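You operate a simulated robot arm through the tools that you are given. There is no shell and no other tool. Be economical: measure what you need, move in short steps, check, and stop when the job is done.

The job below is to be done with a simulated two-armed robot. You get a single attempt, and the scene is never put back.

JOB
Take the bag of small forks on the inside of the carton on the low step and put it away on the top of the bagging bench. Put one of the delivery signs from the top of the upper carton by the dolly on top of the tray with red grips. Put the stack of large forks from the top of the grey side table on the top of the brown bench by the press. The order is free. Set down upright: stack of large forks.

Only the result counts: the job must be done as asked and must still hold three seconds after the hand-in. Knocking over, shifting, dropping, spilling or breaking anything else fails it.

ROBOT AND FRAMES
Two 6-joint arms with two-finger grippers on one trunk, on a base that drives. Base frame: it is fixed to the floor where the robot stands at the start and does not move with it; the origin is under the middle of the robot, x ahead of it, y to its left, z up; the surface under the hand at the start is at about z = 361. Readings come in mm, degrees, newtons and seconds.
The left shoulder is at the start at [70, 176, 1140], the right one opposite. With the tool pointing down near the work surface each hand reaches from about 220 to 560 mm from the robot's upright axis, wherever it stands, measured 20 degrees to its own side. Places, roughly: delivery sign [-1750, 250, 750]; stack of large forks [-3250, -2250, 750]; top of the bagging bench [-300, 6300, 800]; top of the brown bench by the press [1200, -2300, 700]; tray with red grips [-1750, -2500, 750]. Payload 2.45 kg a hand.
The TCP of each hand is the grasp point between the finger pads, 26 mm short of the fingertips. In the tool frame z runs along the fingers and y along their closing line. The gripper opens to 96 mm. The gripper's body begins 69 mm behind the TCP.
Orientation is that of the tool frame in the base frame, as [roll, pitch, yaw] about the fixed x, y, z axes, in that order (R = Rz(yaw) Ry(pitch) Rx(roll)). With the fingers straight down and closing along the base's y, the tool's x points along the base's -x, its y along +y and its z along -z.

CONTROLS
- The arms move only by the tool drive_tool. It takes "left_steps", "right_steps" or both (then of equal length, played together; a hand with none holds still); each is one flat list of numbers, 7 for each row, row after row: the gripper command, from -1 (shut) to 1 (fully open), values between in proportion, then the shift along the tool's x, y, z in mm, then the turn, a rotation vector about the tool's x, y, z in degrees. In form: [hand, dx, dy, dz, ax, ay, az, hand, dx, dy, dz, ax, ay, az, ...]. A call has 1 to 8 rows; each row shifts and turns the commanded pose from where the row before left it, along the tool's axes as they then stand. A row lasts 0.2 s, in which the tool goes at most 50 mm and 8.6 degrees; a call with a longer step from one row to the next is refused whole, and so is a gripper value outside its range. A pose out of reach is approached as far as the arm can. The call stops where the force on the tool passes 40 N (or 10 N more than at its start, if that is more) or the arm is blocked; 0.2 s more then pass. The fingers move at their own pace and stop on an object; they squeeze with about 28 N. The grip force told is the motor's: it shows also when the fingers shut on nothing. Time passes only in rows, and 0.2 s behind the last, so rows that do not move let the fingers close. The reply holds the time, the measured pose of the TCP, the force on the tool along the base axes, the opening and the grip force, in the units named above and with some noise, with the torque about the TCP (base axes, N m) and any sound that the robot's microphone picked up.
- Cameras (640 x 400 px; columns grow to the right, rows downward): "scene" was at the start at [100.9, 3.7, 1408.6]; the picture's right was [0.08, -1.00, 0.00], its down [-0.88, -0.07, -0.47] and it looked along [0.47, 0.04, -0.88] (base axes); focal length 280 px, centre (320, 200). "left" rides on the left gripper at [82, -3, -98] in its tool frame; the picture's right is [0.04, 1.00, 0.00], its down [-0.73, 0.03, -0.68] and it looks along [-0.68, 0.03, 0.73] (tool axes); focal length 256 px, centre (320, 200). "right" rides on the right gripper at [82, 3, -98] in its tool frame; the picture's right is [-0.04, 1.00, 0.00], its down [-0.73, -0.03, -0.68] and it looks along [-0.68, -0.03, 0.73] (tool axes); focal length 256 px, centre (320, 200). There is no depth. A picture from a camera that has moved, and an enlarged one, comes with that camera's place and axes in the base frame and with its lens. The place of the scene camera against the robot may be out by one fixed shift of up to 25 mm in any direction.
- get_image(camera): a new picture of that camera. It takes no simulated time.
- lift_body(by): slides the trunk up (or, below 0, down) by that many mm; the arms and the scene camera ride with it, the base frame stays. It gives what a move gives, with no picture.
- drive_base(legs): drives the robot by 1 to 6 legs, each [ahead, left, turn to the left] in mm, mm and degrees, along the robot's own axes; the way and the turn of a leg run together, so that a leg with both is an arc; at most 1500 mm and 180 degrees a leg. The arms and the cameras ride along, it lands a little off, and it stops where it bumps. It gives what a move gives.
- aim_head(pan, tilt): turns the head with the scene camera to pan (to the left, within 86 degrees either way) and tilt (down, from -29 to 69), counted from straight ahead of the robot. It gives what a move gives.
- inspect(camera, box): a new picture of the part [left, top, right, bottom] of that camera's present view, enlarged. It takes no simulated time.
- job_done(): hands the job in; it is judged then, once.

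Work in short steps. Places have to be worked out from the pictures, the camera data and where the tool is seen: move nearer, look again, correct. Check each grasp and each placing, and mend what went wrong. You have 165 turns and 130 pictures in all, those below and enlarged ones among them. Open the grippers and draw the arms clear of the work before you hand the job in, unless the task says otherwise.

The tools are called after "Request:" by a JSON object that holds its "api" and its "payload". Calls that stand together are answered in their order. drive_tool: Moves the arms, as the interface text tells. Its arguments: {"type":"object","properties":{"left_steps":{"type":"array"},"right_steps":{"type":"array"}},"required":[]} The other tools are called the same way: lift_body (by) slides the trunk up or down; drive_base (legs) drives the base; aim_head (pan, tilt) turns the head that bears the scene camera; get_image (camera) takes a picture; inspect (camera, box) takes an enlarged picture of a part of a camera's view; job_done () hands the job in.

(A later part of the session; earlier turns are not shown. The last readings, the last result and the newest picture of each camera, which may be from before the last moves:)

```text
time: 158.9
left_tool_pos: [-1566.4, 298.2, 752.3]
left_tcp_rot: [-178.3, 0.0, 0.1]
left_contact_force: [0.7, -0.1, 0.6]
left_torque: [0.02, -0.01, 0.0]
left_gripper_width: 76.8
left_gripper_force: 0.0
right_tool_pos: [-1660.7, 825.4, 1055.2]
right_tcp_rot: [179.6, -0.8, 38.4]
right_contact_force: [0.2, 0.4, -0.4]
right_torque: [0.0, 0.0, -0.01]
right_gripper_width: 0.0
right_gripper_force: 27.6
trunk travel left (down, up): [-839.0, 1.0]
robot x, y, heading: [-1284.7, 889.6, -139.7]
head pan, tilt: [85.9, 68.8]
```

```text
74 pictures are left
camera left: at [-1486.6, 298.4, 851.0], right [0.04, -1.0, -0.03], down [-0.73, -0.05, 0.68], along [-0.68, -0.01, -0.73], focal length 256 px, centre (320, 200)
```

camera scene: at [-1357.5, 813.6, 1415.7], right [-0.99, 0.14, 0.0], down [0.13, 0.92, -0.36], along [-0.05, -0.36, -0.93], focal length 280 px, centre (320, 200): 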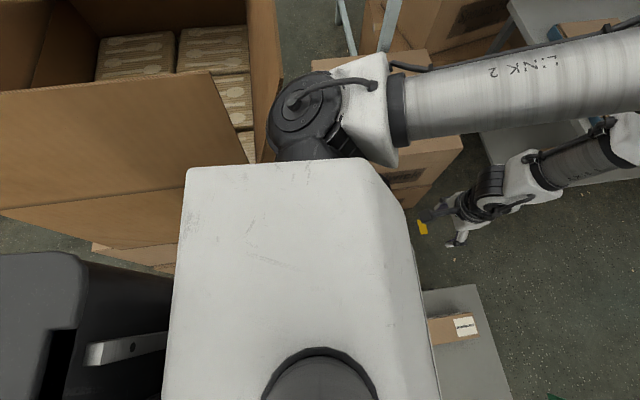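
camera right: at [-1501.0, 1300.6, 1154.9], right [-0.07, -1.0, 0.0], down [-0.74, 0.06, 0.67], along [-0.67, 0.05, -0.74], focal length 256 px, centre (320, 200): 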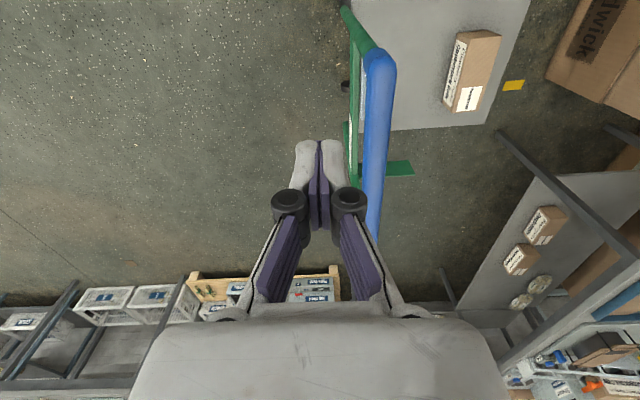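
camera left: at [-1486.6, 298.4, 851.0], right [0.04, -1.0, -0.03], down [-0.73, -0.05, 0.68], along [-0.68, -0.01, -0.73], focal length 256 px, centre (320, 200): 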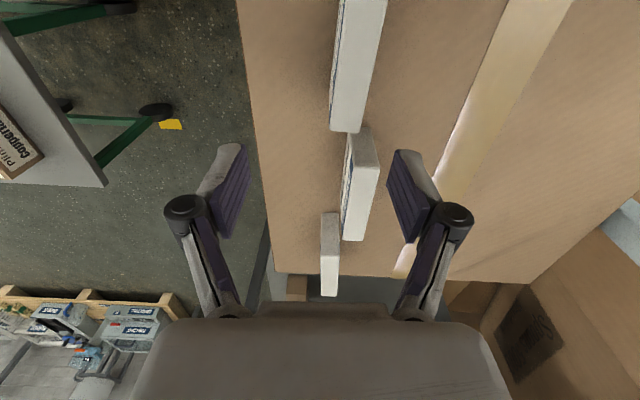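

Excellent: reachable. Sign 1's slab lies along x at about (-1535, 279). Shift over it, then lower by the trunk 70 mm.

Request:
{"api": "drive_tool", "payload": {"left_steps": [0.6, 15, 10, 0, -1.7, 0, 0, 0.6, 16, 9, 0, 0, 0, 0, 0.6, 0, 0, 0, 0, 0, 0]}}

Request:
{"api": "lift_body", "payload": {"by": -60}}

Request:
{"api": "get_image", "payload": {"camera": "left"}}

```text
time: 159.8
left_tool_pos: [-1536.3, 283.0, 751.3]
left_tcp_rot: [-180.0, 0.1, 0.2]
left_contact_force: [-0.1, -0.8, 0.2]
left_torque: [0.03, 0.03, 0.0]
left_gripper_width: 76.8
left_gripper_force: 0.1
right_tool_pos: [-1662.0, 825.9, 1055.1]
right_tcp_rot: [179.8, -0.9, 38.3]
right_contact_force: [0.8, -0.1, 0.0]
right_torque: [-0.02, -0.01, -0.01]
right_gripper_width: 0.0
right_gripper_force: 28.1
trunk travel left (down, up): [-839.0, 1.0]
robot x, y, heading: [-1287.4, 882.9, -139.5]
head pan, tilt: [85.9, 68.8]
```

```text
time: 160.8
left_tool_pos: [-1548.7, 269.8, 719.3]
left_tcp_rot: [178.5, 1.4, 0.3]
left_contact_force: [-0.7, 1.0, 0.4]
left_torque: [-0.02, -0.02, 0.0]
left_gripper_width: 76.6
left_gripper_force: 0.1
right_tool_pos: [-1661.8, 828.2, 1005.6]
right_tcp_rot: [179.5, -0.6, 38.3]
right_contact_force: [0.4, 0.2, 0.6]
right_torque: [0.02, 0.02, 0.01]
right_gripper_width: 0.0
right_gripper_force: 27.8
trunk travel left (down, up): [-779.0, 61.0]
robot x, y, heading: [-1282.2, 885.4, -139.4]
head pan, tilt: [85.9, 68.8]
```

```text
73 pictures are left
camera left: at [-1465.8, 274.7, 816.1], right [0.05, -1.0, 0.03], down [-0.72, -0.02, 0.7], along [-0.7, -0.05, -0.72], focal length 256 px, centre (320, 200)
```

left: 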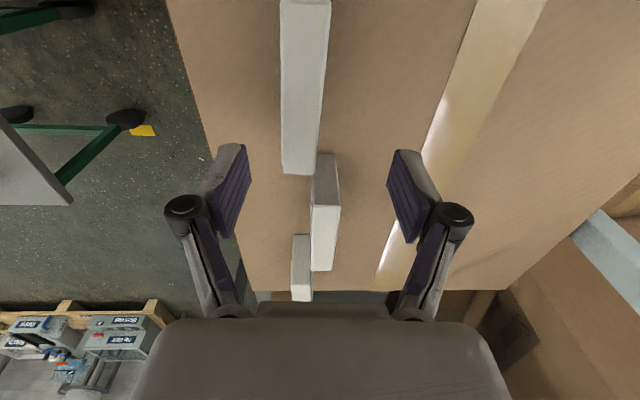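

The left hand shifted oddly during the lowering; I check whether the arm touches a flap.

Request:
{"api": "aim_head", "payload": {"pan": 30, "tilt": 55}}

Request:
{"api": "get_image", "payload": {"camera": "scene"}}

```text
time: 162.0
left_tool_pos: [-1549.4, 271.1, 717.7]
left_tcp_rot: [178.5, 1.4, 0.3]
left_contact_force: [0.0, -0.6, 0.7]
left_torque: [0.03, -0.01, 0.02]
left_gripper_width: 76.9
left_gripper_force: 0.1
right_tool_pos: [-1660.2, 829.0, 1003.6]
right_tcp_rot: [179.5, -0.6, 38.4]
right_contact_force: [-0.4, -0.1, -0.3]
right_torque: [0.01, -0.01, -0.01]
right_gripper_width: 0.1
right_gripper_force: 28.0
trunk travel left (down, up): [-779.0, 61.0]
robot x, y, heading: [-1285.5, 885.9, -139.7]
head pan, tilt: [30.0, 55.0]
```

```text
72 pictures are left
camera scene: at [-1360.9, 791.1, 1579.7], right [-0.94, 0.33, 0.0], down [0.27, 0.77, -0.58], along [-0.19, -0.54, -0.82], focal length 280 px, centre (320, 200)
```

scene: 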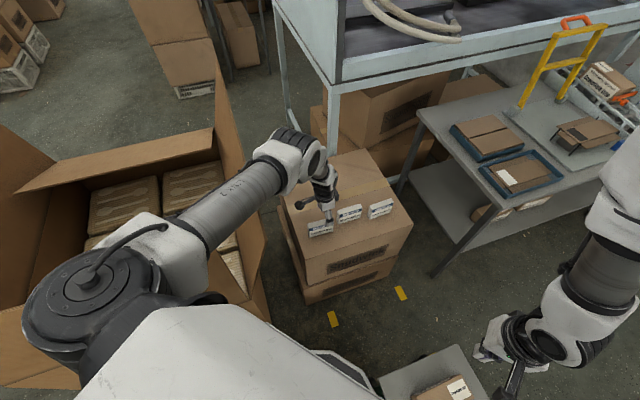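

Raise the trunk back 60 to test whether the readings return (contact suspicion).

Request:
{"api": "lift_body", "payload": {"by": 60}}

Request:
{"api": "inspect", "payload": {"camera": "scene", "box": [0, 60, 360, 285]}}

```text
time: 163.0
left_tool_pos: [-1536.0, 281.8, 750.0]
left_tcp_rot: [-179.8, 0.0, 0.2]
left_contact_force: [-1.0, -0.4, 0.0]
left_torque: [0.0, -0.01, 0.02]
left_gripper_width: 77.0
left_gripper_force: 0.1
right_tool_pos: [-1661.3, 824.1, 1054.8]
right_tcp_rot: [179.7, -0.9, 38.2]
right_contact_force: [0.0, -0.3, 0.1]
right_torque: [-0.01, -0.01, 0.0]
right_gripper_width: 0.2
right_gripper_force: 28.5
trunk travel left (down, up): [-839.0, 1.0]
robot x, y, heading: [-1284.7, 888.6, -139.5]
head pan, tilt: [30.0, 55.0]
```

```text
1.78 times, centred on (180, 172) of scene
camera zoom: at [-1362.3, 783.1, 1630.4], right [-0.94, 0.33, 0.0], down [0.27, 0.77, -0.57], along [-0.19, -0.54, -0.82], focal length 498 px, centre (569, 249)
```

zoom: 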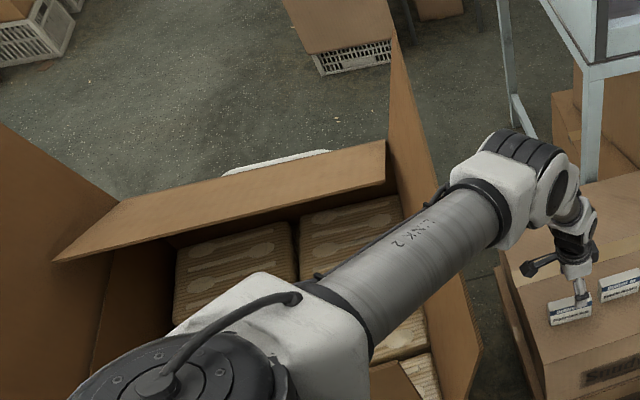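

Readings return, so the upper arm met the flap corner when lowered. Turning the base 15° to the right moves the shoulder west and clears the flap; the hand passes above the carton at z 750.

Request:
{"api": "drive_base", "payload": {"legs": [[0, 0, -15]]}}

Request:
{"api": "drive_tool", "payload": {"left_steps": [0.6, 0, 0, 0, 0, 0, 0]}}

```text
time: 164.3
left_tool_pos: [-1682.7, 365.2, 751.8]
left_tcp_rot: [180.0, 0.1, -14.7]
left_contact_force: [-0.3, 1.3, -0.2]
left_torque: [-0.01, -0.01, 0.0]
left_gripper_width: 76.9
left_gripper_force: 0.1
right_tool_pos: [-1663.1, 923.8, 1055.5]
right_tcp_rot: [179.6, -0.8, 23.4]
right_contact_force: [0.5, -0.5, 0.3]
right_torque: [0.02, -0.01, -0.02]
right_gripper_width: 0.0
right_gripper_force: 28.0
trunk travel left (down, up): [-839.0, 1.0]
robot x, y, heading: [-1282.1, 889.4, -154.4]
head pan, tilt: [30.0, 55.0]
```

```text
time: 164.7
left_tool_pos: [-1683.2, 365.3, 751.9]
left_tcp_rot: [179.9, 0.1, -14.7]
left_contact_force: [0.3, 0.0, 0.1]
left_torque: [0.02, -0.02, -0.02]
left_gripper_width: 77.0
left_gripper_force: 0.0
right_tool_pos: [-1664.4, 924.1, 1055.5]
right_tcp_rot: [179.7, -0.7, 23.3]
right_contact_force: [0.2, 0.2, -0.5]
right_torque: [0.01, 0.04, 0.03]
right_gripper_width: 0.1
right_gripper_force: 27.7
trunk travel left (down, up): [-839.0, 1.0]
robot x, y, heading: [-1283.5, 886.1, -154.5]
head pan, tilt: [30.0, 55.0]
```

Rotate yaw back to 0 and move to above sign 1 (-1536, 280).

Request:
{"api": "drive_tool", "payload": {"left_steps": [0.6, 0, 0, 0, 0, 0, -7.4, 0.6, 0, 0, 0, 0, 0, -7.4, 0.6, 37, 21, 0, 0, 0, 0, 0.6, 37, 21, 0, 0, 0, 0, 0.6, 37, 21, 0, 0, 0, 0, 0.6, 36, 21, 0, 0, 0, 0, 0.6, 0, 0, 0, 0, 0, 0]}}

Request:
{"api": "get_image", "payload": {"camera": "left"}}

Request:
{"api": "get_image", "payload": {"camera": "scene"}}

```text
time: 166.3
left_tool_pos: [-1535.1, 282.3, 753.4]
left_tcp_rot: [180.0, 0.1, 0.2]
left_contact_force: [0.0, -0.5, -0.2]
left_torque: [0.01, 0.02, -0.02]
left_gripper_width: 76.8
left_gripper_force: 0.1
right_tool_pos: [-1663.7, 924.8, 1056.1]
right_tcp_rot: [179.7, -0.9, 23.4]
right_contact_force: [-0.6, -0.7, 0.9]
right_torque: [0.01, -0.03, 0.0]
right_gripper_width: 0.0
right_gripper_force: 28.6
trunk travel left (down, up): [-839.0, 1.0]
robot x, y, heading: [-1284.7, 887.6, -154.2]
head pan, tilt: [30.0, 55.0]
```

```text
70 pictures are left
camera left: at [-1455.1, 285.3, 851.0], right [0.04, -1.0, 0.0], down [-0.73, -0.03, 0.68], along [-0.68, -0.03, -0.73], focal length 256 px, centre (320, 200)
```

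left: 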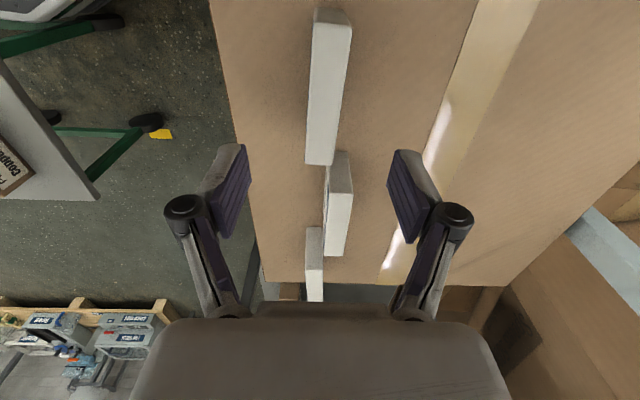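

```text
69 pictures are left
camera scene: at [-1385.4, 804.6, 1631.1], right [-0.83, 0.56, 0.0], down [0.46, 0.68, -0.57], along [-0.32, -0.47, -0.82], focal length 280 px, centre (320, 200)
```

scene: 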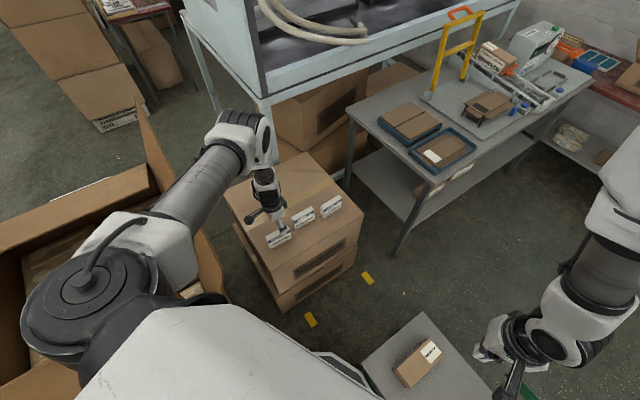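

Sign 1: x -1479…-1597, y≈277. Descend by arm in steps to z≈680.

Request:
{"api": "drive_tool", "payload": {"left_steps": [0.6, -2, 5, 25, 0, 0, 0, 0.6, 0, 0, 25, 0, 0, 0, 0.6, 0, 0, 22, 0, 0, 0, 0.6, 0, 0, 0, 0, 0, 0]}}

Request:
{"api": "get_image", "payload": {"camera": "left"}}

```text
time: 167.3
left_tool_pos: [-1537.5, 278.0, 679.5]
left_tcp_rot: [180.0, 0.1, 0.2]
left_contact_force: [0.6, 0.1, 0.8]
left_torque: [0.0, 0.0, 0.02]
left_gripper_width: 77.1
left_gripper_force: 0.1
right_tool_pos: [-1664.1, 923.5, 1054.8]
right_tcp_rot: [179.7, -0.8, 23.4]
right_contact_force: [-0.6, -0.4, -0.3]
right_torque: [0.0, 0.01, 0.02]
right_gripper_width: 0.1
right_gripper_force: 27.7
trunk travel left (down, up): [-839.0, 1.0]
robot x, y, heading: [-1280.5, 887.2, -154.6]
head pan, tilt: [30.0, 55.0]
```

```text
68 pictures are left
camera left: at [-1456.8, 280.4, 777.8], right [0.04, -1.0, 0.0], down [-0.73, -0.03, 0.68], along [-0.68, -0.03, -0.73], focal length 256 px, centre (320, 200)
```

left: 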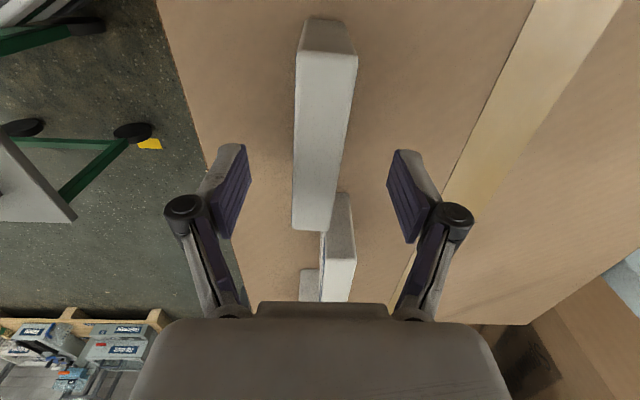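

Sign top ≈ z 670, carton top ≈ 588, slab ~21 mm thick. Descend 35 more and close.

Request:
{"api": "drive_tool", "payload": {"left_steps": [0.6, 5, 0, 18, 0, 0, 0, 0.6, 0, 0, 17, 0, 0, 0, 0.6, 0, 0, 0, 0, 0, 0, -1, 0, 0, 0, 0, 0, 0, -1, 0, 0, 0, 0, 0, 0, -1, 0, 0, 0, 0, 0, 0]}}

Request:
{"api": "get_image", "payload": {"camera": "left"}}

```text
time: 168.7
left_tool_pos: [-1539.9, 278.3, 645.1]
left_tcp_rot: [179.9, -0.2, 0.1]
left_contact_force: [-4.1, 2.9, 13.0]
left_torque: [0.1, 0.23, -0.02]
left_gripper_width: 23.0
left_gripper_force: 27.8
right_tool_pos: [-1673.2, 924.6, 1053.4]
right_tcp_rot: [179.4, -1.2, 23.4]
right_contact_force: [0.1, 0.5, -0.4]
right_torque: [-0.01, -0.02, 0.01]
right_gripper_width: 0.3
right_gripper_force: 28.1
trunk travel left (down, up): [-839.0, 1.0]
robot x, y, heading: [-1287.5, 889.4, -154.3]
head pan, tilt: [30.0, 55.0]
```

```text
67 pictures are left
camera left: at [-1459.2, 279.9, 743.2], right [0.04, -1.0, 0.0], down [-0.74, -0.03, 0.68], along [-0.67, -0.03, -0.74], focal length 256 px, centre (320, 200)
```

left: 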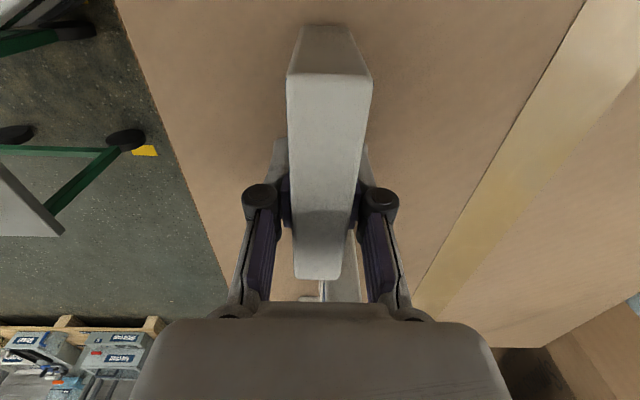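

Gripped at 23 mm. Lift straight up.

Request:
{"api": "drive_tool", "payload": {"left_steps": [-1, 0, 0, -10, 0, 0, 0, -1, 0, 0, -25, 0, 0, 0, -1, 0, 0, -35, 0, 0, 0, -1, 0, 0, -35, 0, 0, 0, -1, 0, 0, -30, 0, 0, 0, -1, 0, 0, 0, 0, 0, 0]}}

Request:
{"api": "get_image", "payload": {"camera": "left"}}

Request:
{"api": "get_image", "payload": {"camera": "scene"}}

```text
time: 170.1
left_tool_pos: [-1533.6, 278.7, 780.4]
left_tcp_rot: [-179.9, 0.1, 0.1]
left_contact_force: [0.3, -0.2, 0.5]
left_torque: [0.02, -0.01, 0.01]
left_gripper_width: 23.1
left_gripper_force: 27.2
right_tool_pos: [-1663.7, 923.4, 1056.1]
right_tcp_rot: [179.7, -0.8, 23.4]
right_contact_force: [-0.3, -0.1, 0.3]
right_torque: [0.0, 0.0, -0.02]
right_gripper_width: 0.0
right_gripper_force: 27.9
trunk travel left (down, up): [-839.0, 1.0]
robot x, y, heading: [-1284.1, 884.3, -154.4]
head pan, tilt: [30.0, 55.0]
```

```text
66 pictures are left
camera left: at [-1452.2, 281.1, 878.8], right [0.04, -1.0, 0.0], down [-0.73, -0.03, 0.68], along [-0.68, -0.03, -0.73], focal length 256 px, centre (320, 200)
```

left: 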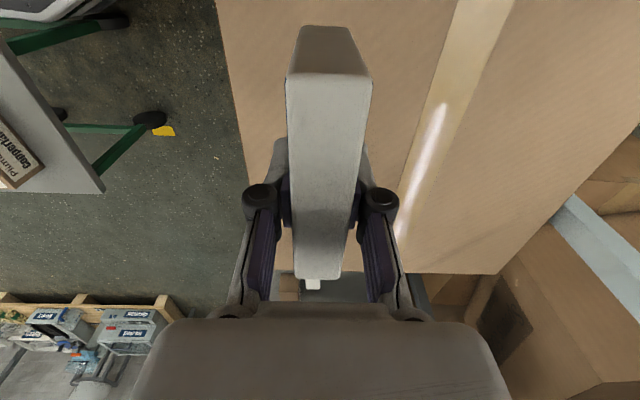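

```text
65 pictures are left
camera scene: at [-1385.0, 803.8, 1631.1], right [-0.82, 0.57, 0.0], down [0.46, 0.68, -0.57], along [-0.32, -0.47, -0.82], focal length 280 px, centre (320, 200)
```

scene: 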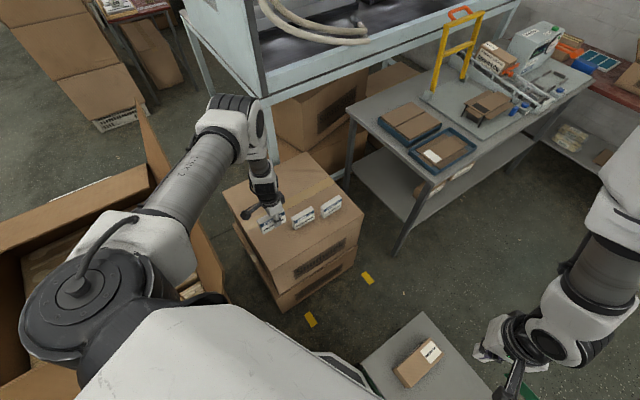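

Sign is held. Leave the reverse way: turn right 25° so the arm swings clear, then slide right (+y) past the dolly handle with the right hand high.

Request:
{"api": "drive_tool", "payload": {"left_steps": [-1, 0, 0, -20, 0, 0, 0, -1, 0, 0, -20, 0, 0, 0]}}

Request:
{"api": "drive_base", "payload": {"legs": [[0, 0, -26], [0, -270, 0]]}}

Request:
{"api": "aim_head", "payload": {"pan": 0, "tilt": 55}}

Request:
{"api": "get_image", "payload": {"camera": "scene"}}

```text
time: 170.7
left_tool_pos: [-1533.6, 278.9, 820.4]
left_tcp_rot: [-180.0, 0.1, 0.1]
left_contact_force: [0.1, 0.3, -1.5]
left_torque: [0.01, 0.01, 0.03]
left_gripper_width: 23.2
left_gripper_force: 27.7
right_tool_pos: [-1662.5, 925.1, 1056.8]
right_tcp_rot: [179.7, -0.7, 23.4]
right_contact_force: [0.5, 0.5, -0.5]
right_torque: [0.01, -0.03, 0.04]
right_gripper_width: 0.0
right_gripper_force: 28.0
trunk travel left (down, up): [-839.0, 1.0]
robot x, y, heading: [-1283.6, 882.7, -154.5]
head pan, tilt: [30.0, 55.0]
```

```text
time: 173.9
left_tool_pos: [-1771.8, 715.8, 818.2]
left_tcp_rot: [179.9, 0.1, -25.2]
left_contact_force: [0.2, -0.2, -0.8]
left_torque: [0.02, -0.02, -0.02]
left_gripper_width: 23.0
left_gripper_force: 28.0
right_tool_pos: [-1612.5, 1353.3, 1055.2]
right_tcp_rot: [179.8, -0.8, -2.0]
right_contact_force: [-0.1, -0.4, -0.6]
right_torque: [0.0, -0.01, -0.01]
right_gripper_width: 0.1
right_gripper_force: 28.0
trunk travel left (down, up): [-839.0, 1.0]
robot x, y, heading: [-1286.5, 1159.2, -179.9]
head pan, tilt: [30.0, 55.0]
```

```text
time: 174.8
left_tool_pos: [-1770.0, 715.9, 819.6]
left_tcp_rot: [-179.9, 0.2, -25.1]
left_contact_force: [-0.2, 0.0, -0.8]
left_torque: [-0.02, 0.03, -0.03]
left_gripper_width: 23.3
left_gripper_force: 27.8
right_tool_pos: [-1612.0, 1355.1, 1056.4]
right_tcp_rot: [179.7, -0.8, -2.0]
right_contact_force: [-0.4, -0.1, 0.0]
right_torque: [0.0, -0.01, 0.02]
right_gripper_width: 0.1
right_gripper_force: 28.1
trunk travel left (down, up): [-839.0, 1.0]
robot x, y, heading: [-1286.3, 1159.8, -179.8]
head pan, tilt: [0.0, 55.0]
```

```text
64 pictures are left
camera scene: at [-1421.7, 1156.8, 1631.1], right [0.0, 1.0, 0.0], down [0.82, 0.0, -0.57], along [-0.57, 0.0, -0.82], focal length 280 px, centre (320, 200)
```

scene: 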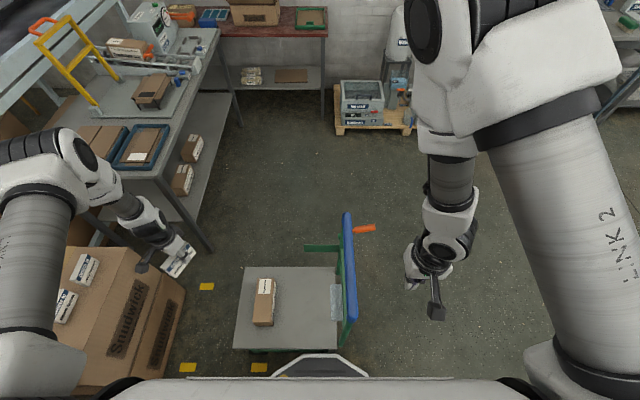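

Clear. Bring the left hand inward, then back away to x≈-200.

Request:
{"api": "drive_tool", "payload": {"left_steps": [-1, -18.6, -40, 0, 0, 0, 0, -1, -18.6, -40, 0, 0, 0, 0, -1, -18.6, -40, 0, 0, 0, 0, -1, -18.6, -40, 0, 0, 0, 0, -1, -18.6, -40, 0, 0, 0, 0]}}

Request:
{"api": "drive_base", "payload": {"legs": [[-1080, 0, 0], [0, 0, 90]]}}

Request:
{"api": "aim_head", "payload": {"pan": 0, "tilt": 25}}

Request:
{"api": "get_image", "payload": {"camera": "scene"}}

```text
time: 176.1
left_tool_pos: [-1770.6, 936.3, 821.9]
left_tcp_rot: [179.9, 0.1, -25.2]
left_contact_force: [0.5, 0.3, -0.9]
left_torque: [-0.02, 0.01, 0.0]
left_gripper_width: 23.3
left_gripper_force: 28.1
right_tool_pos: [-1611.6, 1357.5, 1055.1]
right_tcp_rot: [179.6, -0.8, -2.0]
right_contact_force: [-0.9, -0.1, -0.6]
right_torque: [0.0, 0.08, 0.02]
right_gripper_width: 0.0
right_gripper_force: 27.5
trunk travel left (down, up): [-839.0, 1.0]
robot x, y, heading: [-1285.4, 1158.3, -179.8]
head pan, tilt: [0.0, 55.0]
```

```text
time: 185.4
left_tool_pos: [14.2, 673.6, 819.9]
left_tcp_rot: [-179.9, 0.1, 64.3]
left_contact_force: [-0.8, -0.3, -0.7]
left_torque: [-0.01, -0.05, -0.04]
left_gripper_width: 22.9
left_gripper_force: 28.3
right_tool_pos: [-405.6, 832.6, 1055.6]
right_tcp_rot: [179.7, -0.8, 87.6]
right_contact_force: [0.3, -0.2, -0.1]
right_torque: [-0.03, -0.04, 0.01]
right_gripper_width: 0.0
right_gripper_force: 27.8
trunk travel left (down, up): [-839.0, 1.0]
robot x, y, heading: [-206.3, 1155.4, -90.1]
head pan, tilt: [0.0, 55.0]
```

```text
time: 186.4
left_tool_pos: [15.1, 672.2, 819.4]
left_tcp_rot: [179.9, 0.1, 64.4]
left_contact_force: [0.1, 0.2, -0.4]
left_torque: [-0.05, -0.01, 0.0]
left_gripper_width: 22.9
left_gripper_force: 27.3
right_tool_pos: [-404.3, 833.3, 1055.4]
right_tcp_rot: [179.7, -0.8, 87.5]
right_contact_force: [0.6, 0.2, -0.3]
right_torque: [0.02, 0.03, 0.01]
right_gripper_width: 0.0
right_gripper_force: 27.7
trunk travel left (down, up): [-839.0, 1.0]
robot x, y, heading: [-204.5, 1160.4, -90.3]
head pan, tilt: [0.0, 25.0]
```

```text
63 pictures are left
camera scene: at [-220.5, 1013.9, 1675.0], right [-1.0, 0.0, 0.0], down [0.0, 0.42, -0.91], along [0.0, -0.91, -0.42], focal length 280 px, centre (320, 200)
```

scene: 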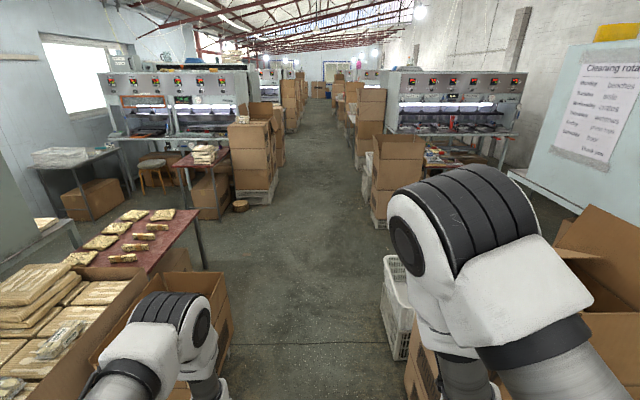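

Aisle south is clear around x≈-200. The tray is near pixel (440,150), brown bench near (204,159). Drive south ~2700.

Request:
{"api": "drive_base", "payload": {"legs": [[1500, 0, 0], [1200, 0, 0]]}}

Request:
{"api": "aim_head", "payload": {"pan": -50, "tilt": 30}}

Request:
{"api": "get_image", "payload": {"camera": "scene"}}

Request:
{"api": "aim_head", "payload": {"pan": 40, "tilt": 30}}

Request:
{"api": "get_image", "payload": {"camera": "scene"}}

```text
time: 199.4
left_tool_pos: [1.8, -2012.6, 820.0]
left_tcp_rot: [180.0, 0.0, 64.0]
left_contact_force: [-0.6, 0.4, -1.0]
left_torque: [-0.02, 0.01, -0.03]
left_gripper_width: 23.3
left_gripper_force: 28.1
right_tool_pos: [-415.5, -1850.3, 1055.7]
right_tcp_rot: [179.7, -0.8, 87.3]
right_contact_force: [0.6, 0.6, 0.5]
right_torque: [-0.02, 0.03, 0.03]
right_gripper_width: 0.1
right_gripper_force: 27.4
trunk travel left (down, up): [-839.0, 1.0]
robot x, y, heading: [-217.6, -1530.5, -90.4]
head pan, tilt: [0.0, 25.0]
```

```text
time: 200.6
left_tool_pos: [2.6, -2011.6, 821.4]
left_tcp_rot: [-179.9, 0.0, 64.1]
left_contact_force: [0.0, -0.1, -0.5]
left_torque: [0.03, 0.0, -0.02]
left_gripper_width: 23.3
left_gripper_force: 28.2
right_tool_pos: [-415.3, -1849.7, 1056.0]
right_tcp_rot: [179.7, -0.7, 87.3]
right_contact_force: [-0.3, -0.2, -0.7]
right_torque: [0.01, 0.01, 0.01]
right_gripper_width: 0.0
right_gripper_force: 28.3
trunk travel left (down, up): [-839.0, 1.0]
robot x, y, heading: [-214.7, -1524.5, -90.7]
head pan, tilt: [-50.0, 30.0]
```

```text
62 pictures are left
camera scene: at [-299.4, -1635.2, 1667.1], right [-0.64, 0.77, 0.0], down [0.39, 0.32, -0.87], along [-0.67, -0.55, -0.5], focal length 280 px, centre (320, 200)
```

scene: 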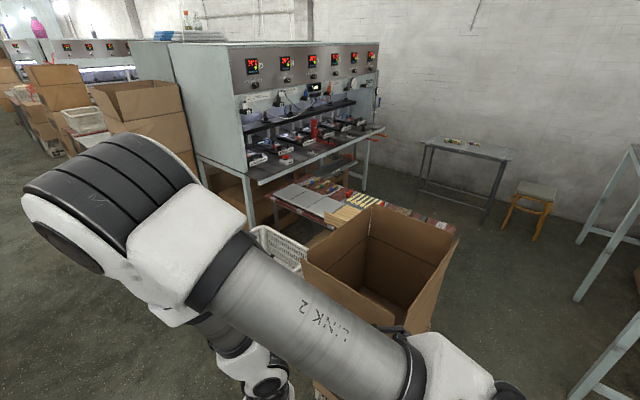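

```text
time: 202.2
left_tool_pos: [2.7, -2012.4, 820.0]
left_tcp_rot: [179.9, 0.2, 64.2]
left_contact_force: [-0.1, 1.0, -0.9]
left_torque: [-0.02, -0.02, 0.0]
left_gripper_width: 23.1
left_gripper_force: 28.6
right_tool_pos: [-415.6, -1849.5, 1056.1]
right_tcp_rot: [179.7, -0.8, 87.3]
right_contact_force: [0.0, 0.1, 0.1]
right_torque: [-0.02, 0.01, 0.02]
right_gripper_width: 0.0
right_gripper_force: 28.4
trunk travel left (down, up): [-839.0, 1.0]
robot x, y, heading: [-219.4, -1529.5, -90.4]
head pan, tilt: [40.0, 30.0]
```

```text
61 pictures are left
camera scene: at [-172.2, -1647.5, 1667.1], right [-0.77, -0.64, 0.0], down [-0.32, 0.39, -0.87], along [0.55, -0.67, -0.5], focal length 280 px, centre (320, 200)
```

scene: 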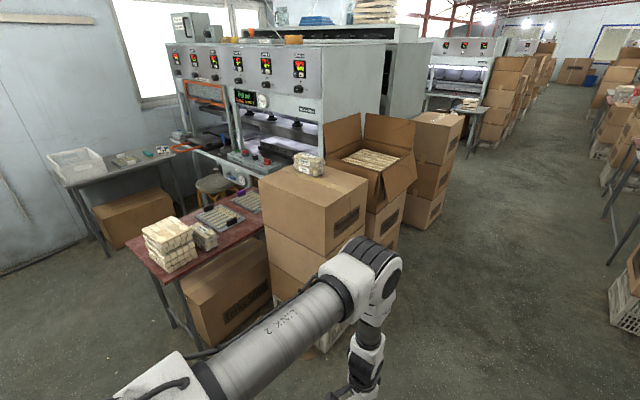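

Grey side table is at about pixel (463,148); the tray table is near (358,193) in the first view. Zoom there.

Request:
{"api": "aim_head", "payload": {"pan": -50, "tilt": 30}}

Request:
{"api": "inspect", "payload": {"camera": "scene", "box": [240, 110, 540, 297]}}

```text
time: 203.9
left_tool_pos: [2.4, -2012.4, 820.7]
left_tcp_rot: [180.0, 0.0, 64.0]
left_contact_force: [0.6, -0.7, -1.0]
left_torque: [-0.03, 0.03, 0.01]
left_gripper_width: 23.2
left_gripper_force: 28.4
right_tool_pos: [-416.6, -1850.5, 1055.9]
right_tcp_rot: [179.8, -0.8, 87.3]
right_contact_force: [0.5, 0.7, -0.5]
right_torque: [0.0, 0.01, 0.02]
right_gripper_width: 0.0
right_gripper_force: 28.1
trunk travel left (down, up): [-839.0, 1.0]
robot x, y, heading: [-215.8, -1526.8, -90.6]
head pan, tilt: [-50.0, 30.0]
```

```text
2.13 times, centred on (390, 204) of scene
camera zoom: at [-299.4, -1635.3, 1667.1], right [-0.64, 0.77, 0.0], down [0.39, 0.32, -0.87], along [-0.67, -0.55, -0.5], focal length 597 px, centre (171, 192)
```

zoom: 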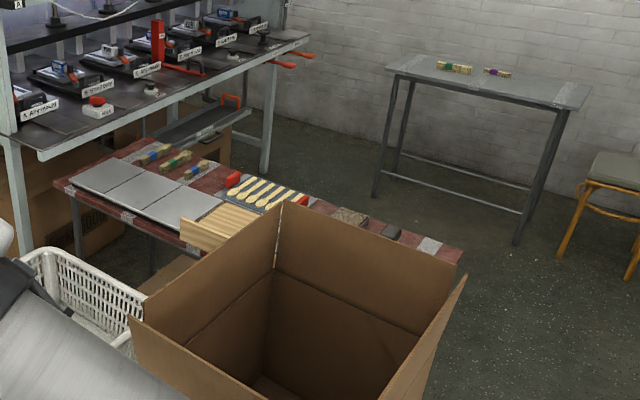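

Tray with red grips (spoon tray) sits near the west side of the red table at ≈(-1720,-2415); I must approach it from the west, via the gap between the hood bench (y≈-1090) and open carton (y≈-1750). Move to its mouth and look.

Request:
{"api": "drive_base", "payload": {"legs": [[0, 0, -90], [450, -110, 0]]}}

Request:
{"api": "aim_head", "payload": {"pan": 0, "tilt": 40}}

Request:
{"api": "get_image", "payload": {"camera": "scene"}}

```text
time: 210.5
left_tool_pos: [-1147.5, -1620.1, 820.6]
left_tcp_rot: [180.0, 0.1, -26.8]
left_contact_force: [0.6, -0.4, -0.5]
left_torque: [0.02, -0.03, -0.01]
left_gripper_width: 23.3
left_gripper_force: 28.6
right_tool_pos: [-977.2, -1204.0, 1056.4]
right_tcp_rot: [179.7, -0.8, -3.5]
right_contact_force: [0.4, 0.3, 0.4]
right_torque: [0.0, 0.0, -0.01]
right_gripper_width: 0.0
right_gripper_force: 27.7
trunk travel left (down, up): [-839.0, 1.0]
robot x, y, heading: [-660.3, -1406.9, 178.8]
head pan, tilt: [-50.0, 30.0]
```

```text
time: 211.7
left_tool_pos: [-1147.0, -1620.1, 819.5]
left_tcp_rot: [180.0, 0.1, -26.7]
left_contact_force: [1.2, 0.0, -0.9]
left_torque: [0.0, 0.02, 0.02]
left_gripper_width: 23.3
left_gripper_force: 27.8
right_tool_pos: [-979.8, -1202.9, 1056.3]
right_tcp_rot: [179.7, -0.8, -3.4]
right_contact_force: [-0.2, -0.4, 0.2]
right_torque: [-0.01, 0.04, -0.02]
right_gripper_width: 0.0
right_gripper_force: 28.0
trunk travel left (down, up): [-839.0, 1.0]
robot x, y, heading: [-658.0, -1406.8, 178.9]
head pan, tilt: [0.0, 40.0]
```

```text
59 pictures are left
camera scene: at [-806.8, -1405.6, 1651.8], right [0.02, 1.0, 0.0], down [0.64, -0.02, -0.77], along [-0.77, 0.02, -0.64], focal length 280 px, centre (320, 200)
```

scene: 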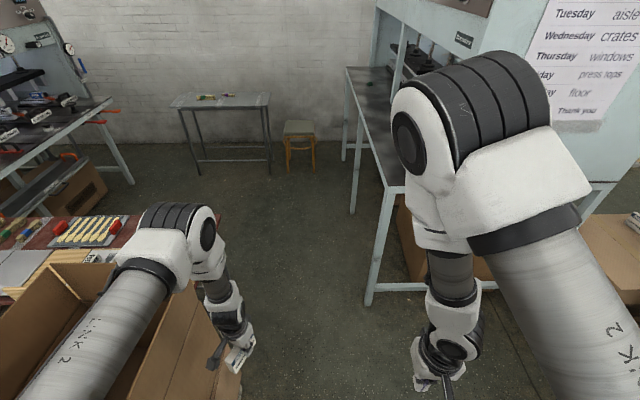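

Corridor is about 740 mm wide (y -1062…-1800), centre y≈-1430. Drive west through it to x≈-2400 in checked legs.

Request:
{"api": "drive_base", "payload": {"legs": [[0, 15, 1.1], [1100, 0, 0]]}}

Request:
{"api": "drive_base", "payload": {"legs": [[750, 0, 0], [0, 500, 0], [0, 0, 90]]}}

Request:
{"api": "aim_head", "payload": {"pan": 60, "tilt": 40}}

Request:
{"api": "get_image", "payload": {"camera": "scene"}}

```text
time: 217.7
left_tool_pos: [-2251.1, -1633.7, 820.7]
left_tcp_rot: [-180.0, 0.1, -25.9]
left_contact_force: [0.3, 1.0, -1.0]
left_torque: [0.03, 0.0, 0.0]
left_gripper_width: 23.1
left_gripper_force: 27.6
right_tool_pos: [-2087.2, -1215.2, 1054.7]
right_tcp_rot: [179.7, -0.8, -2.8]
right_contact_force: [-0.2, 0.1, -0.7]
right_torque: [-0.01, 0.01, -0.01]
right_gripper_width: 0.2
right_gripper_force: 28.3
trunk travel left (down, up): [-839.0, 1.0]
robot x, y, heading: [-1762.9, -1418.5, 179.5]
head pan, tilt: [0.0, 40.0]
```

```text
time: 228.1
left_tool_pos: [-2287.6, -2396.6, 820.1]
left_tcp_rot: [180.0, 0.2, 65.1]
left_contact_force: [0.1, 0.2, -0.9]
left_torque: [0.02, 0.01, -0.04]
left_gripper_width: 23.1
left_gripper_force: 28.6
right_tool_pos: [-2708.7, -2241.7, 1055.2]
right_tcp_rot: [179.7, -0.8, 88.3]
right_contact_force: [0.3, 0.2, -0.1]
right_torque: [-0.02, 0.01, 0.02]
right_gripper_width: 0.1
right_gripper_force: 28.0
trunk travel left (down, up): [-839.0, 1.0]
robot x, y, heading: [-2513.9, -1915.8, -89.6]
head pan, tilt: [0.0, 40.0]
```

```text
time: 229.4
left_tool_pos: [-2287.9, -2396.7, 819.6]
left_tcp_rot: [-180.0, 0.1, 65.1]
left_contact_force: [0.3, -0.3, -1.5]
left_torque: [-0.01, 0.02, 0.04]
left_gripper_width: 23.2
left_gripper_force: 27.9
right_tool_pos: [-2707.9, -2241.8, 1056.6]
right_tcp_rot: [179.6, -0.8, 88.3]
right_contact_force: [0.3, -0.2, 0.4]
right_torque: [-0.01, 0.02, -0.04]
right_gripper_width: 0.0
right_gripper_force: 28.6
trunk travel left (down, up): [-839.0, 1.0]
robot x, y, heading: [-2512.6, -1915.3, -89.4]
head pan, tilt: [60.0, 40.0]
```

```text
58 pictures are left
camera scene: at [-2453.2, -2008.3, 1651.8], right [-0.49, -0.87, 0.0], down [-0.56, 0.32, -0.77], along [0.67, -0.38, -0.64], focal length 280 px, centre (320, 200)
```

scene: 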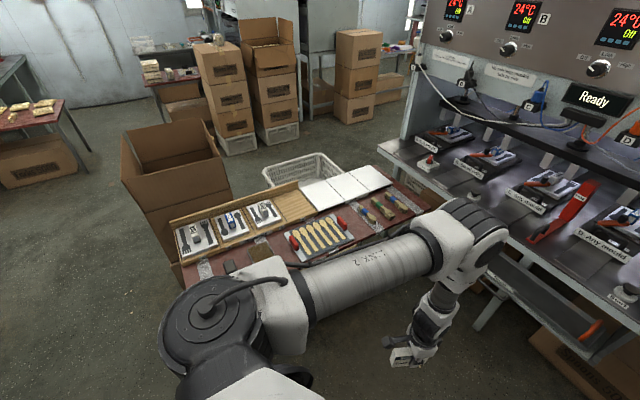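

The tray with red grips is at about (-1734,-2416). Zoom for its shape.

Request:
{"api": "inspect", "payload": {"camera": "scene", "box": [160, 160, 440, 335]}}

```text
2.29 times, centred on (300, 248) of scene
camera zoom: at [-2453.2, -2008.3, 1651.8], right [-0.49, -0.87, 0.0], down [-0.56, 0.32, -0.77], along [0.67, -0.38, -0.64], focal length 640 px, centre (366, 91)
```

zoom: 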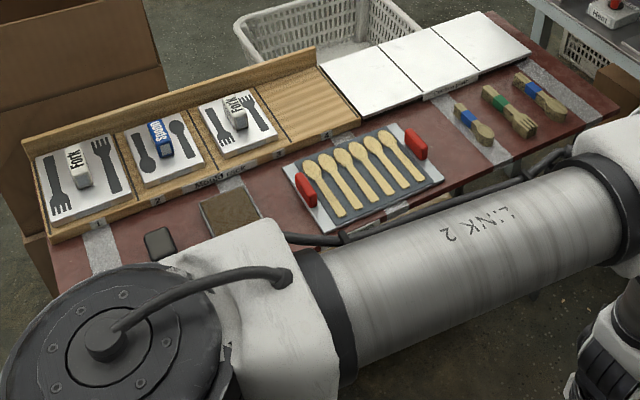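

Tray spans x -1808…-1636, y -2540…-2288, spoons inside. I'll lay the sign's length along y across it. Raise the hand, turn to about -60° and approach to (-2165,-2080).

Request:
{"api": "drive_tool", "payload": {"left_steps": [-1, 0, 0, -30, 0, 0, 0, -1, 0, 0, -30, 0, 0, 0, -1, 0, 0, -30, 0, 0, 0]}}

Request:
{"api": "drive_base", "payload": {"legs": [[0, 0, 29.5], [300, 200, 0]]}}

Request:
{"api": "get_image", "payload": {"camera": "left"}}

Request:
{"api": "aim_head", "payload": {"pan": 25, "tilt": 55}}

Request:
{"api": "get_image", "payload": {"camera": "scene"}}

```text
time: 230.2
left_tool_pos: [-2287.0, -2395.9, 910.1]
left_tcp_rot: [179.9, 0.1, 65.0]
left_contact_force: [0.2, 0.1, -0.1]
left_torque: [0.01, 0.01, -0.01]
left_gripper_width: 23.4
left_gripper_force: 27.3
right_tool_pos: [-2709.2, -2240.2, 1055.9]
right_tcp_rot: [179.7, -0.7, 88.4]
right_contact_force: [0.9, 0.9, -0.3]
right_torque: [-0.03, -0.02, 0.01]
right_gripper_width: 0.0
right_gripper_force: 27.8
trunk travel left (down, up): [-839.0, 1.0]
robot x, y, heading: [-2514.0, -1915.3, -89.6]
head pan, tilt: [60.0, 40.0]
```

```text
time: 234.0
left_tool_pos: [-1756.6, -2379.9, 909.9]
left_tcp_rot: [180.0, 0.1, 94.5]
left_contact_force: [-0.2, 0.1, -0.7]
left_torque: [0.01, 0.01, 0.03]
left_gripper_width: 23.3
left_gripper_force: 27.8
right_tool_pos: [-2200.2, -2453.0, 1056.6]
right_tcp_rot: [179.5, -0.8, 117.7]
right_contact_force: [0.2, 0.7, 0.2]
right_torque: [0.02, -0.03, 0.02]
right_gripper_width: 0.2
right_gripper_force: 28.0
trunk travel left (down, up): [-839.0, 1.0]
robot x, y, heading: [-2191.5, -2074.6, -60.2]
head pan, tilt: [60.0, 40.0]
```

```text
56 pictures are left
camera left: at [-1767.2, -2299.9, 1008.3], right [0.99, 0.12, 0.0], down [0.09, -0.73, 0.68], along [0.08, -0.68, -0.73], focal length 256 px, centre (320, 200)
```

left: 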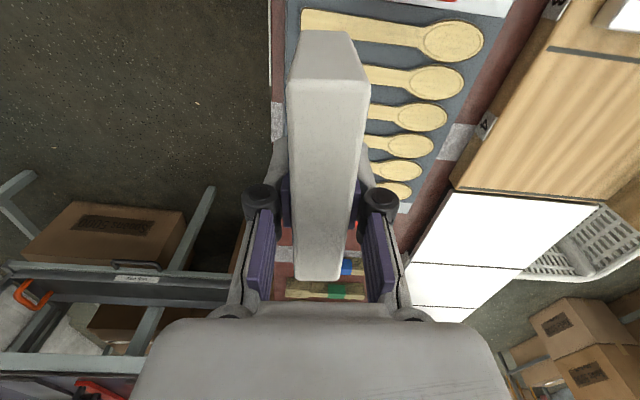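

```text
time: 235.0
left_tool_pos: [-1755.3, -2380.1, 909.7]
left_tcp_rot: [180.0, 0.1, 94.5]
left_contact_force: [-0.7, -0.5, 0.1]
left_torque: [0.03, 0.02, 0.0]
left_gripper_width: 23.0
left_gripper_force: 28.4
right_tool_pos: [-2198.9, -2452.8, 1055.3]
right_tcp_rot: [179.8, -0.9, 117.7]
right_contact_force: [-0.5, 0.2, 0.5]
right_torque: [-0.01, -0.02, 0.0]
right_gripper_width: 0.0
right_gripper_force: 27.5
trunk travel left (down, up): [-839.0, 1.0]
robot x, y, heading: [-2188.3, -2070.1, -59.9]
head pan, tilt: [25.0, 55.0]
```

```text
55 pictures are left
camera scene: at [-2120.0, -2159.1, 1631.1], right [-0.57, -0.82, 0.0], down [-0.67, 0.47, -0.57], along [0.47, -0.33, -0.82], focal length 280 px, centre (320, 200)
```

scene: 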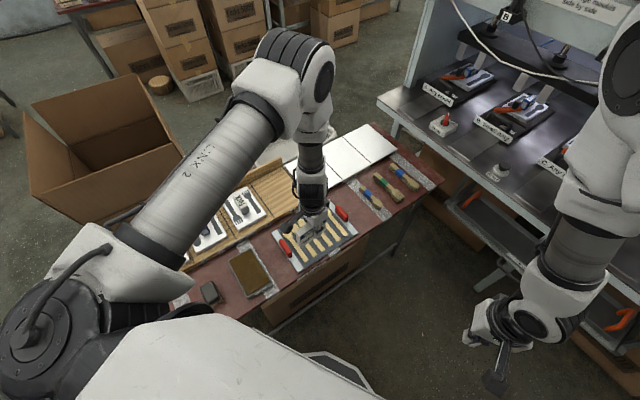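

Sign already lies along y. Shift to over the tray centre (-1712,-2415), then descend gradually.

Request:
{"api": "drive_tool", "payload": {"left_steps": [-1, -19, 20, 0, 0, 0, 4.5, -1, -19, 20, 0, 0, 0, 0, -1, 0, 0, 25, 0, 0, 0, -1, 0, 0, 20, 0, 0, 0, -1, 0, 0, 0, 0, 0, 0]}}

Request:
{"api": "get_image", "payload": {"camera": "left"}}

Request:
{"api": "inspect", "payload": {"camera": "scene", "box": [220, 160, 420, 285]}}

```text
time: 236.2
left_tool_pos: [-1711.8, -2416.6, 864.6]
left_tcp_rot: [180.0, 0.1, 90.0]
left_contact_force: [-0.1, -0.7, -0.1]
left_torque: [-0.04, 0.01, -0.02]
left_gripper_width: 22.9
left_gripper_force: 28.2
right_tool_pos: [-2199.0, -2452.9, 1056.4]
right_tcp_rot: [179.7, -0.8, 117.6]
right_contact_force: [0.7, -0.3, 0.4]
right_torque: [-0.03, 0.02, 0.0]
right_gripper_width: 0.0
right_gripper_force: 28.0
trunk travel left (down, up): [-839.0, 1.0]
robot x, y, heading: [-2194.2, -2074.1, -59.8]
head pan, tilt: [25.0, 55.0]
```

```text
54 pictures are left
camera left: at [-1716.8, -2335.1, 962.6], right [1.0, 0.04, 0.0], down [0.03, -0.73, 0.68], along [0.03, -0.68, -0.73], focal length 256 px, centre (320, 200)
```

left: 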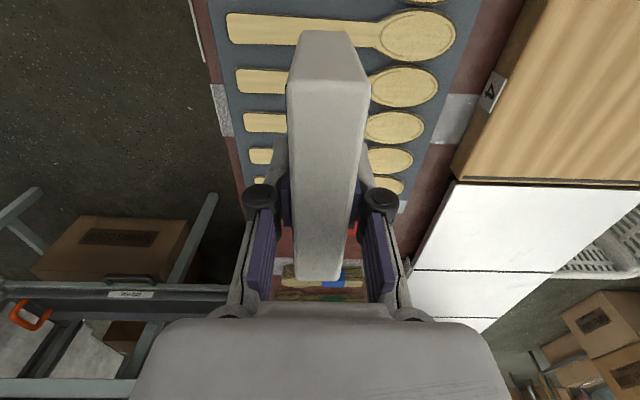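

```text
3.20 times, centred on (320, 222) of scene
camera zoom: at [-2119.8, -2159.1, 1631.1], right [-0.57, -0.82, 0.0], down [-0.67, 0.47, -0.57], along [0.47, -0.33, -0.82], focal length 896 px, centre (320, 128)
```

zoom: 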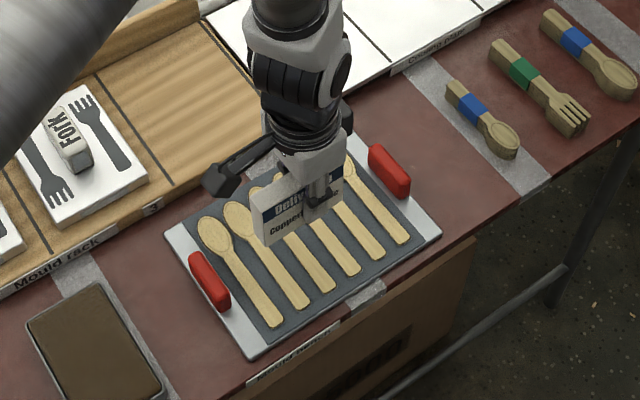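

Centred. Descend gently till contact.

Request:
{"api": "drive_tool", "payload": {"left_steps": [-1, 0, 0, 15, 0, 0, 0, -1, 0, 0, 10, 0, 0, 0, -1, 0, 0, 5, 0, 0, 0, -1, 0, 0, 4, 0, 0, 0, -1, 0, 0, 0, 0, 0, 0]}}

Request:
{"api": "inspect", "payload": {"camera": "scene", "box": [220, 160, 420, 285]}}

```text
time: 237.4
left_tool_pos: [-1713.4, -2417.3, 830.1]
left_tcp_rot: [-179.9, 0.1, 90.0]
left_contact_force: [-0.3, -0.5, -0.7]
left_torque: [0.02, 0.0, -0.02]
left_gripper_width: 23.1
left_gripper_force: 27.4
right_tool_pos: [-2199.6, -2454.6, 1056.1]
right_tcp_rot: [179.7, -0.8, 117.7]
right_contact_force: [-0.2, 0.4, 0.4]
right_torque: [0.02, 0.0, 0.03]
right_gripper_width: 0.1
right_gripper_force: 28.0
trunk travel left (down, up): [-839.0, 1.0]
robot x, y, heading: [-2189.6, -2072.7, -60.3]
head pan, tilt: [25.0, 55.0]
```

```text
3.20 times, centred on (320, 222) of scene
camera zoom: at [-2119.6, -2159.3, 1631.1], right [-0.57, -0.82, 0.0], down [-0.67, 0.47, -0.57], along [0.47, -0.33, -0.82], focal length 896 px, centre (320, 128)
```

zoom: 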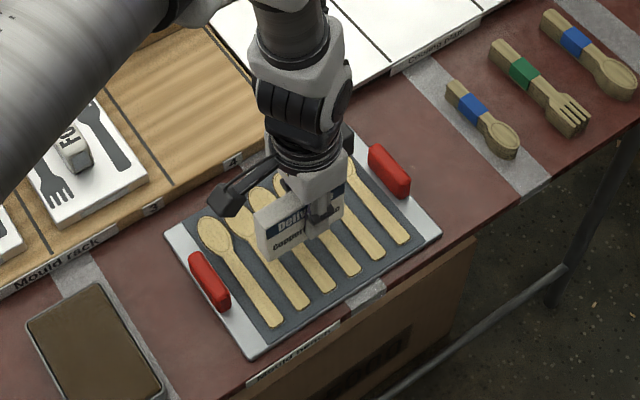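

No contact yet at 830. Continue in 5 mm steps.

Request:
{"api": "drive_tool", "payload": {"left_steps": [-1, 0, 0, 5, 0, 0, 0, -1, 0, 0, 4, 0, 0, 0, -1, 0, 0, 4, 0, 0, 0, -1, 0, 0, 4, 0, 0, 0, -1, 0, 0, 0, 0, 0, 0]}}

```text
time: 238.6
left_tool_pos: [-1713.9, -2416.5, 813.4]
left_tcp_rot: [-180.0, 0.1, 90.0]
left_contact_force: [-0.9, 0.3, -0.3]
left_torque: [0.0, 0.03, -0.03]
left_gripper_width: 23.2
left_gripper_force: 28.3
right_tool_pos: [-2198.6, -2453.6, 1054.2]
right_tcp_rot: [179.7, -0.8, 117.7]
right_contact_force: [-0.1, 0.1, -0.6]
right_torque: [0.0, 0.02, 0.04]
right_gripper_width: 0.0
right_gripper_force: 27.9
trunk travel left (down, up): [-839.0, 1.0]
robot x, y, heading: [-2191.4, -2067.9, -59.9]
head pan, tilt: [25.0, 55.0]
```

Still free; continue 4 mm steps.

Request:
{"api": "drive_tool", "payload": {"left_steps": [-1, 0, 0, 4, 0, 0, 0, -1, 0, 0, 4, 0, 0, 0, -1, 0, 0, 4, 0, 0, 0, -1, 0, 0, 4, 0, 0, 0, -1, 0, 0, 0, 0, 0, 0]}}

Request:
{"api": "inspect", "payload": {"camera": "scene", "box": [260, 180, 380, 255]}}

```text
time: 239.8
left_tool_pos: [-1714.5, -2417.1, 797.6]
left_tcp_rot: [179.8, 0.0, 90.0]
left_contact_force: [-0.3, -0.1, 4.3]
left_torque: [0.28, -0.07, -0.01]
left_gripper_width: 23.4
left_gripper_force: 27.8
right_tool_pos: [-2198.5, -2452.9, 1056.1]
right_tcp_rot: [179.7, -0.8, 117.7]
right_contact_force: [-0.7, -0.4, -0.5]
right_torque: [-0.04, -0.02, 0.0]
right_gripper_width: 0.0
right_gripper_force: 27.6
trunk travel left (down, up): [-839.0, 1.0]
robot x, y, heading: [-2191.4, -2073.9, -60.2]
head pan, tilt: [25.0, 55.0]
```

```text
5.33 times, centred on (320, 218) of scene
camera zoom: at [-2120.1, -2159.0, 1631.2], right [-0.57, -0.82, 0.0], down [-0.67, 0.47, -0.57], along [0.47, -0.33, -0.82], focal length 1494 px, centre (320, 107)
```

zoom: 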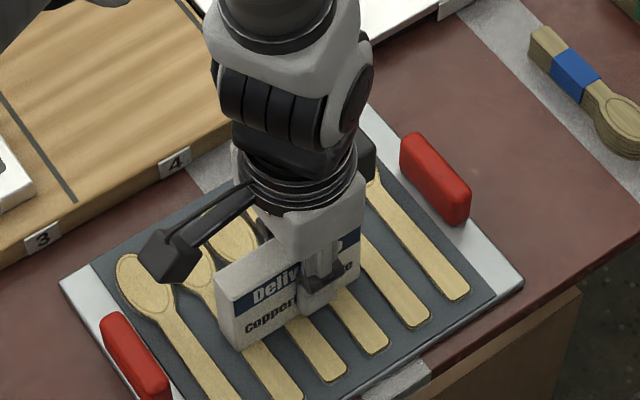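

First touch (4 N). Press 2–3 mm more, then release slowly and withdraw upward.

Request:
{"api": "drive_tool", "payload": {"left_steps": [-1, 0, 0, 2, 0, 0, 0, -1, 0, 0, 0, 0, 0, 0]}}

Request:
{"api": "drive_tool", "payload": {"left_steps": [-0.4, 0, 0, 0, 0, 0, 0, -0.2, 0, 0, 0, 0, 0, 0, 0.1, 0, 0, 0, 0, 0, 0, 0.1, 0, 0, 0, 0, 0, 0, 0.1, 0, 0, -25, 0, 0, 0, 0.1, 0, 0, -35, 0, 0, 0, 0.1, 0, 0, -40, 0, 0, 0, 0.1, 0, 0, 0, 0, 0, 0]}}

Request:
{"api": "inspect", "payload": {"camera": "scene", "box": [240, 170, 400, 270]}}

Request:
{"api": "get_image", "payload": {"camera": "left"}}

```text
time: 240.4
left_tool_pos: [-1715.0, -2416.2, 796.9]
left_tcp_rot: [179.8, 0.3, 90.0]
left_contact_force: [2.5, -0.8, 20.3]
left_torque: [0.44, -0.09, -0.02]
left_gripper_width: 23.2
left_gripper_force: 28.1
right_tool_pos: [-2199.4, -2453.9, 1056.7]
right_tcp_rot: [179.7, -0.7, 117.7]
right_contact_force: [-0.1, 0.0, -0.3]
right_torque: [0.03, 0.01, 0.01]
right_gripper_width: 0.0
right_gripper_force: 27.8
trunk travel left (down, up): [-839.0, 1.0]
robot x, y, heading: [-2193.5, -2070.2, -60.1]
head pan, tilt: [25.0, 55.0]
```

```text
time: 242.2
left_tool_pos: [-1715.5, -2417.4, 893.3]
left_tcp_rot: [-180.0, 0.1, 90.0]
left_contact_force: [0.1, 0.8, 0.0]
left_torque: [-0.01, -0.05, -0.02]
left_gripper_width: 52.7
left_gripper_force: 0.0
right_tool_pos: [-2199.1, -2453.3, 1055.6]
right_tcp_rot: [179.7, -0.9, 117.7]
right_contact_force: [0.1, -0.7, -0.2]
right_torque: [0.01, -0.01, 0.02]
right_gripper_width: 0.0
right_gripper_force: 28.0
trunk travel left (down, up): [-839.0, 1.0]
robot x, y, heading: [-2190.8, -2077.2, -60.1]
head pan, tilt: [25.0, 55.0]
```

```text
4.00 times, centred on (320, 220) of scene
camera zoom: at [-2119.4, -2159.4, 1631.1], right [-0.57, -0.82, 0.0], down [-0.67, 0.47, -0.57], along [0.47, -0.33, -0.82], focal length 1120 px, centre (320, 120)
```

zoom: 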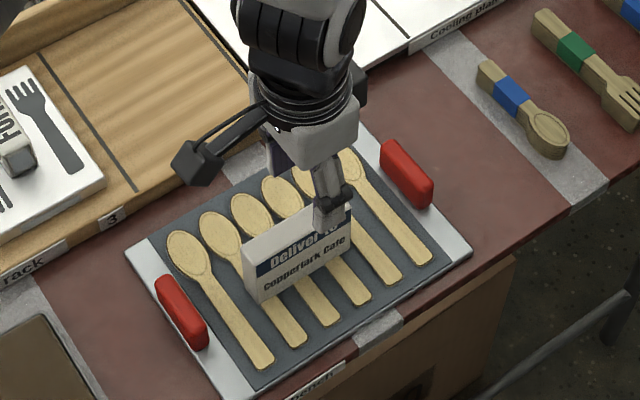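

```text
49 pictures are left
camera left: at [-1719.2, -2337.5, 992.6], right [1.0, 0.04, 0.0], down [0.03, -0.73, 0.68], along [0.03, -0.68, -0.73], focal length 256 px, centre (320, 200)
```

left: 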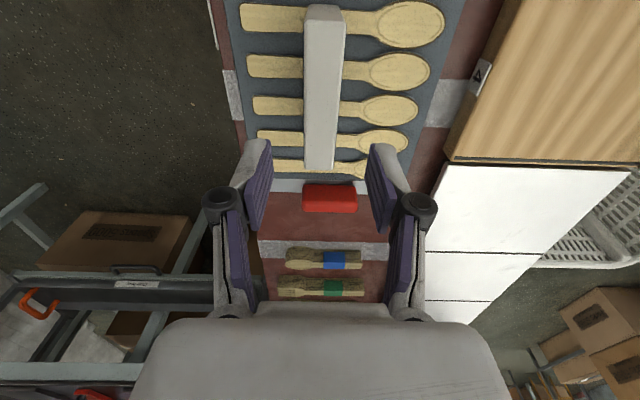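

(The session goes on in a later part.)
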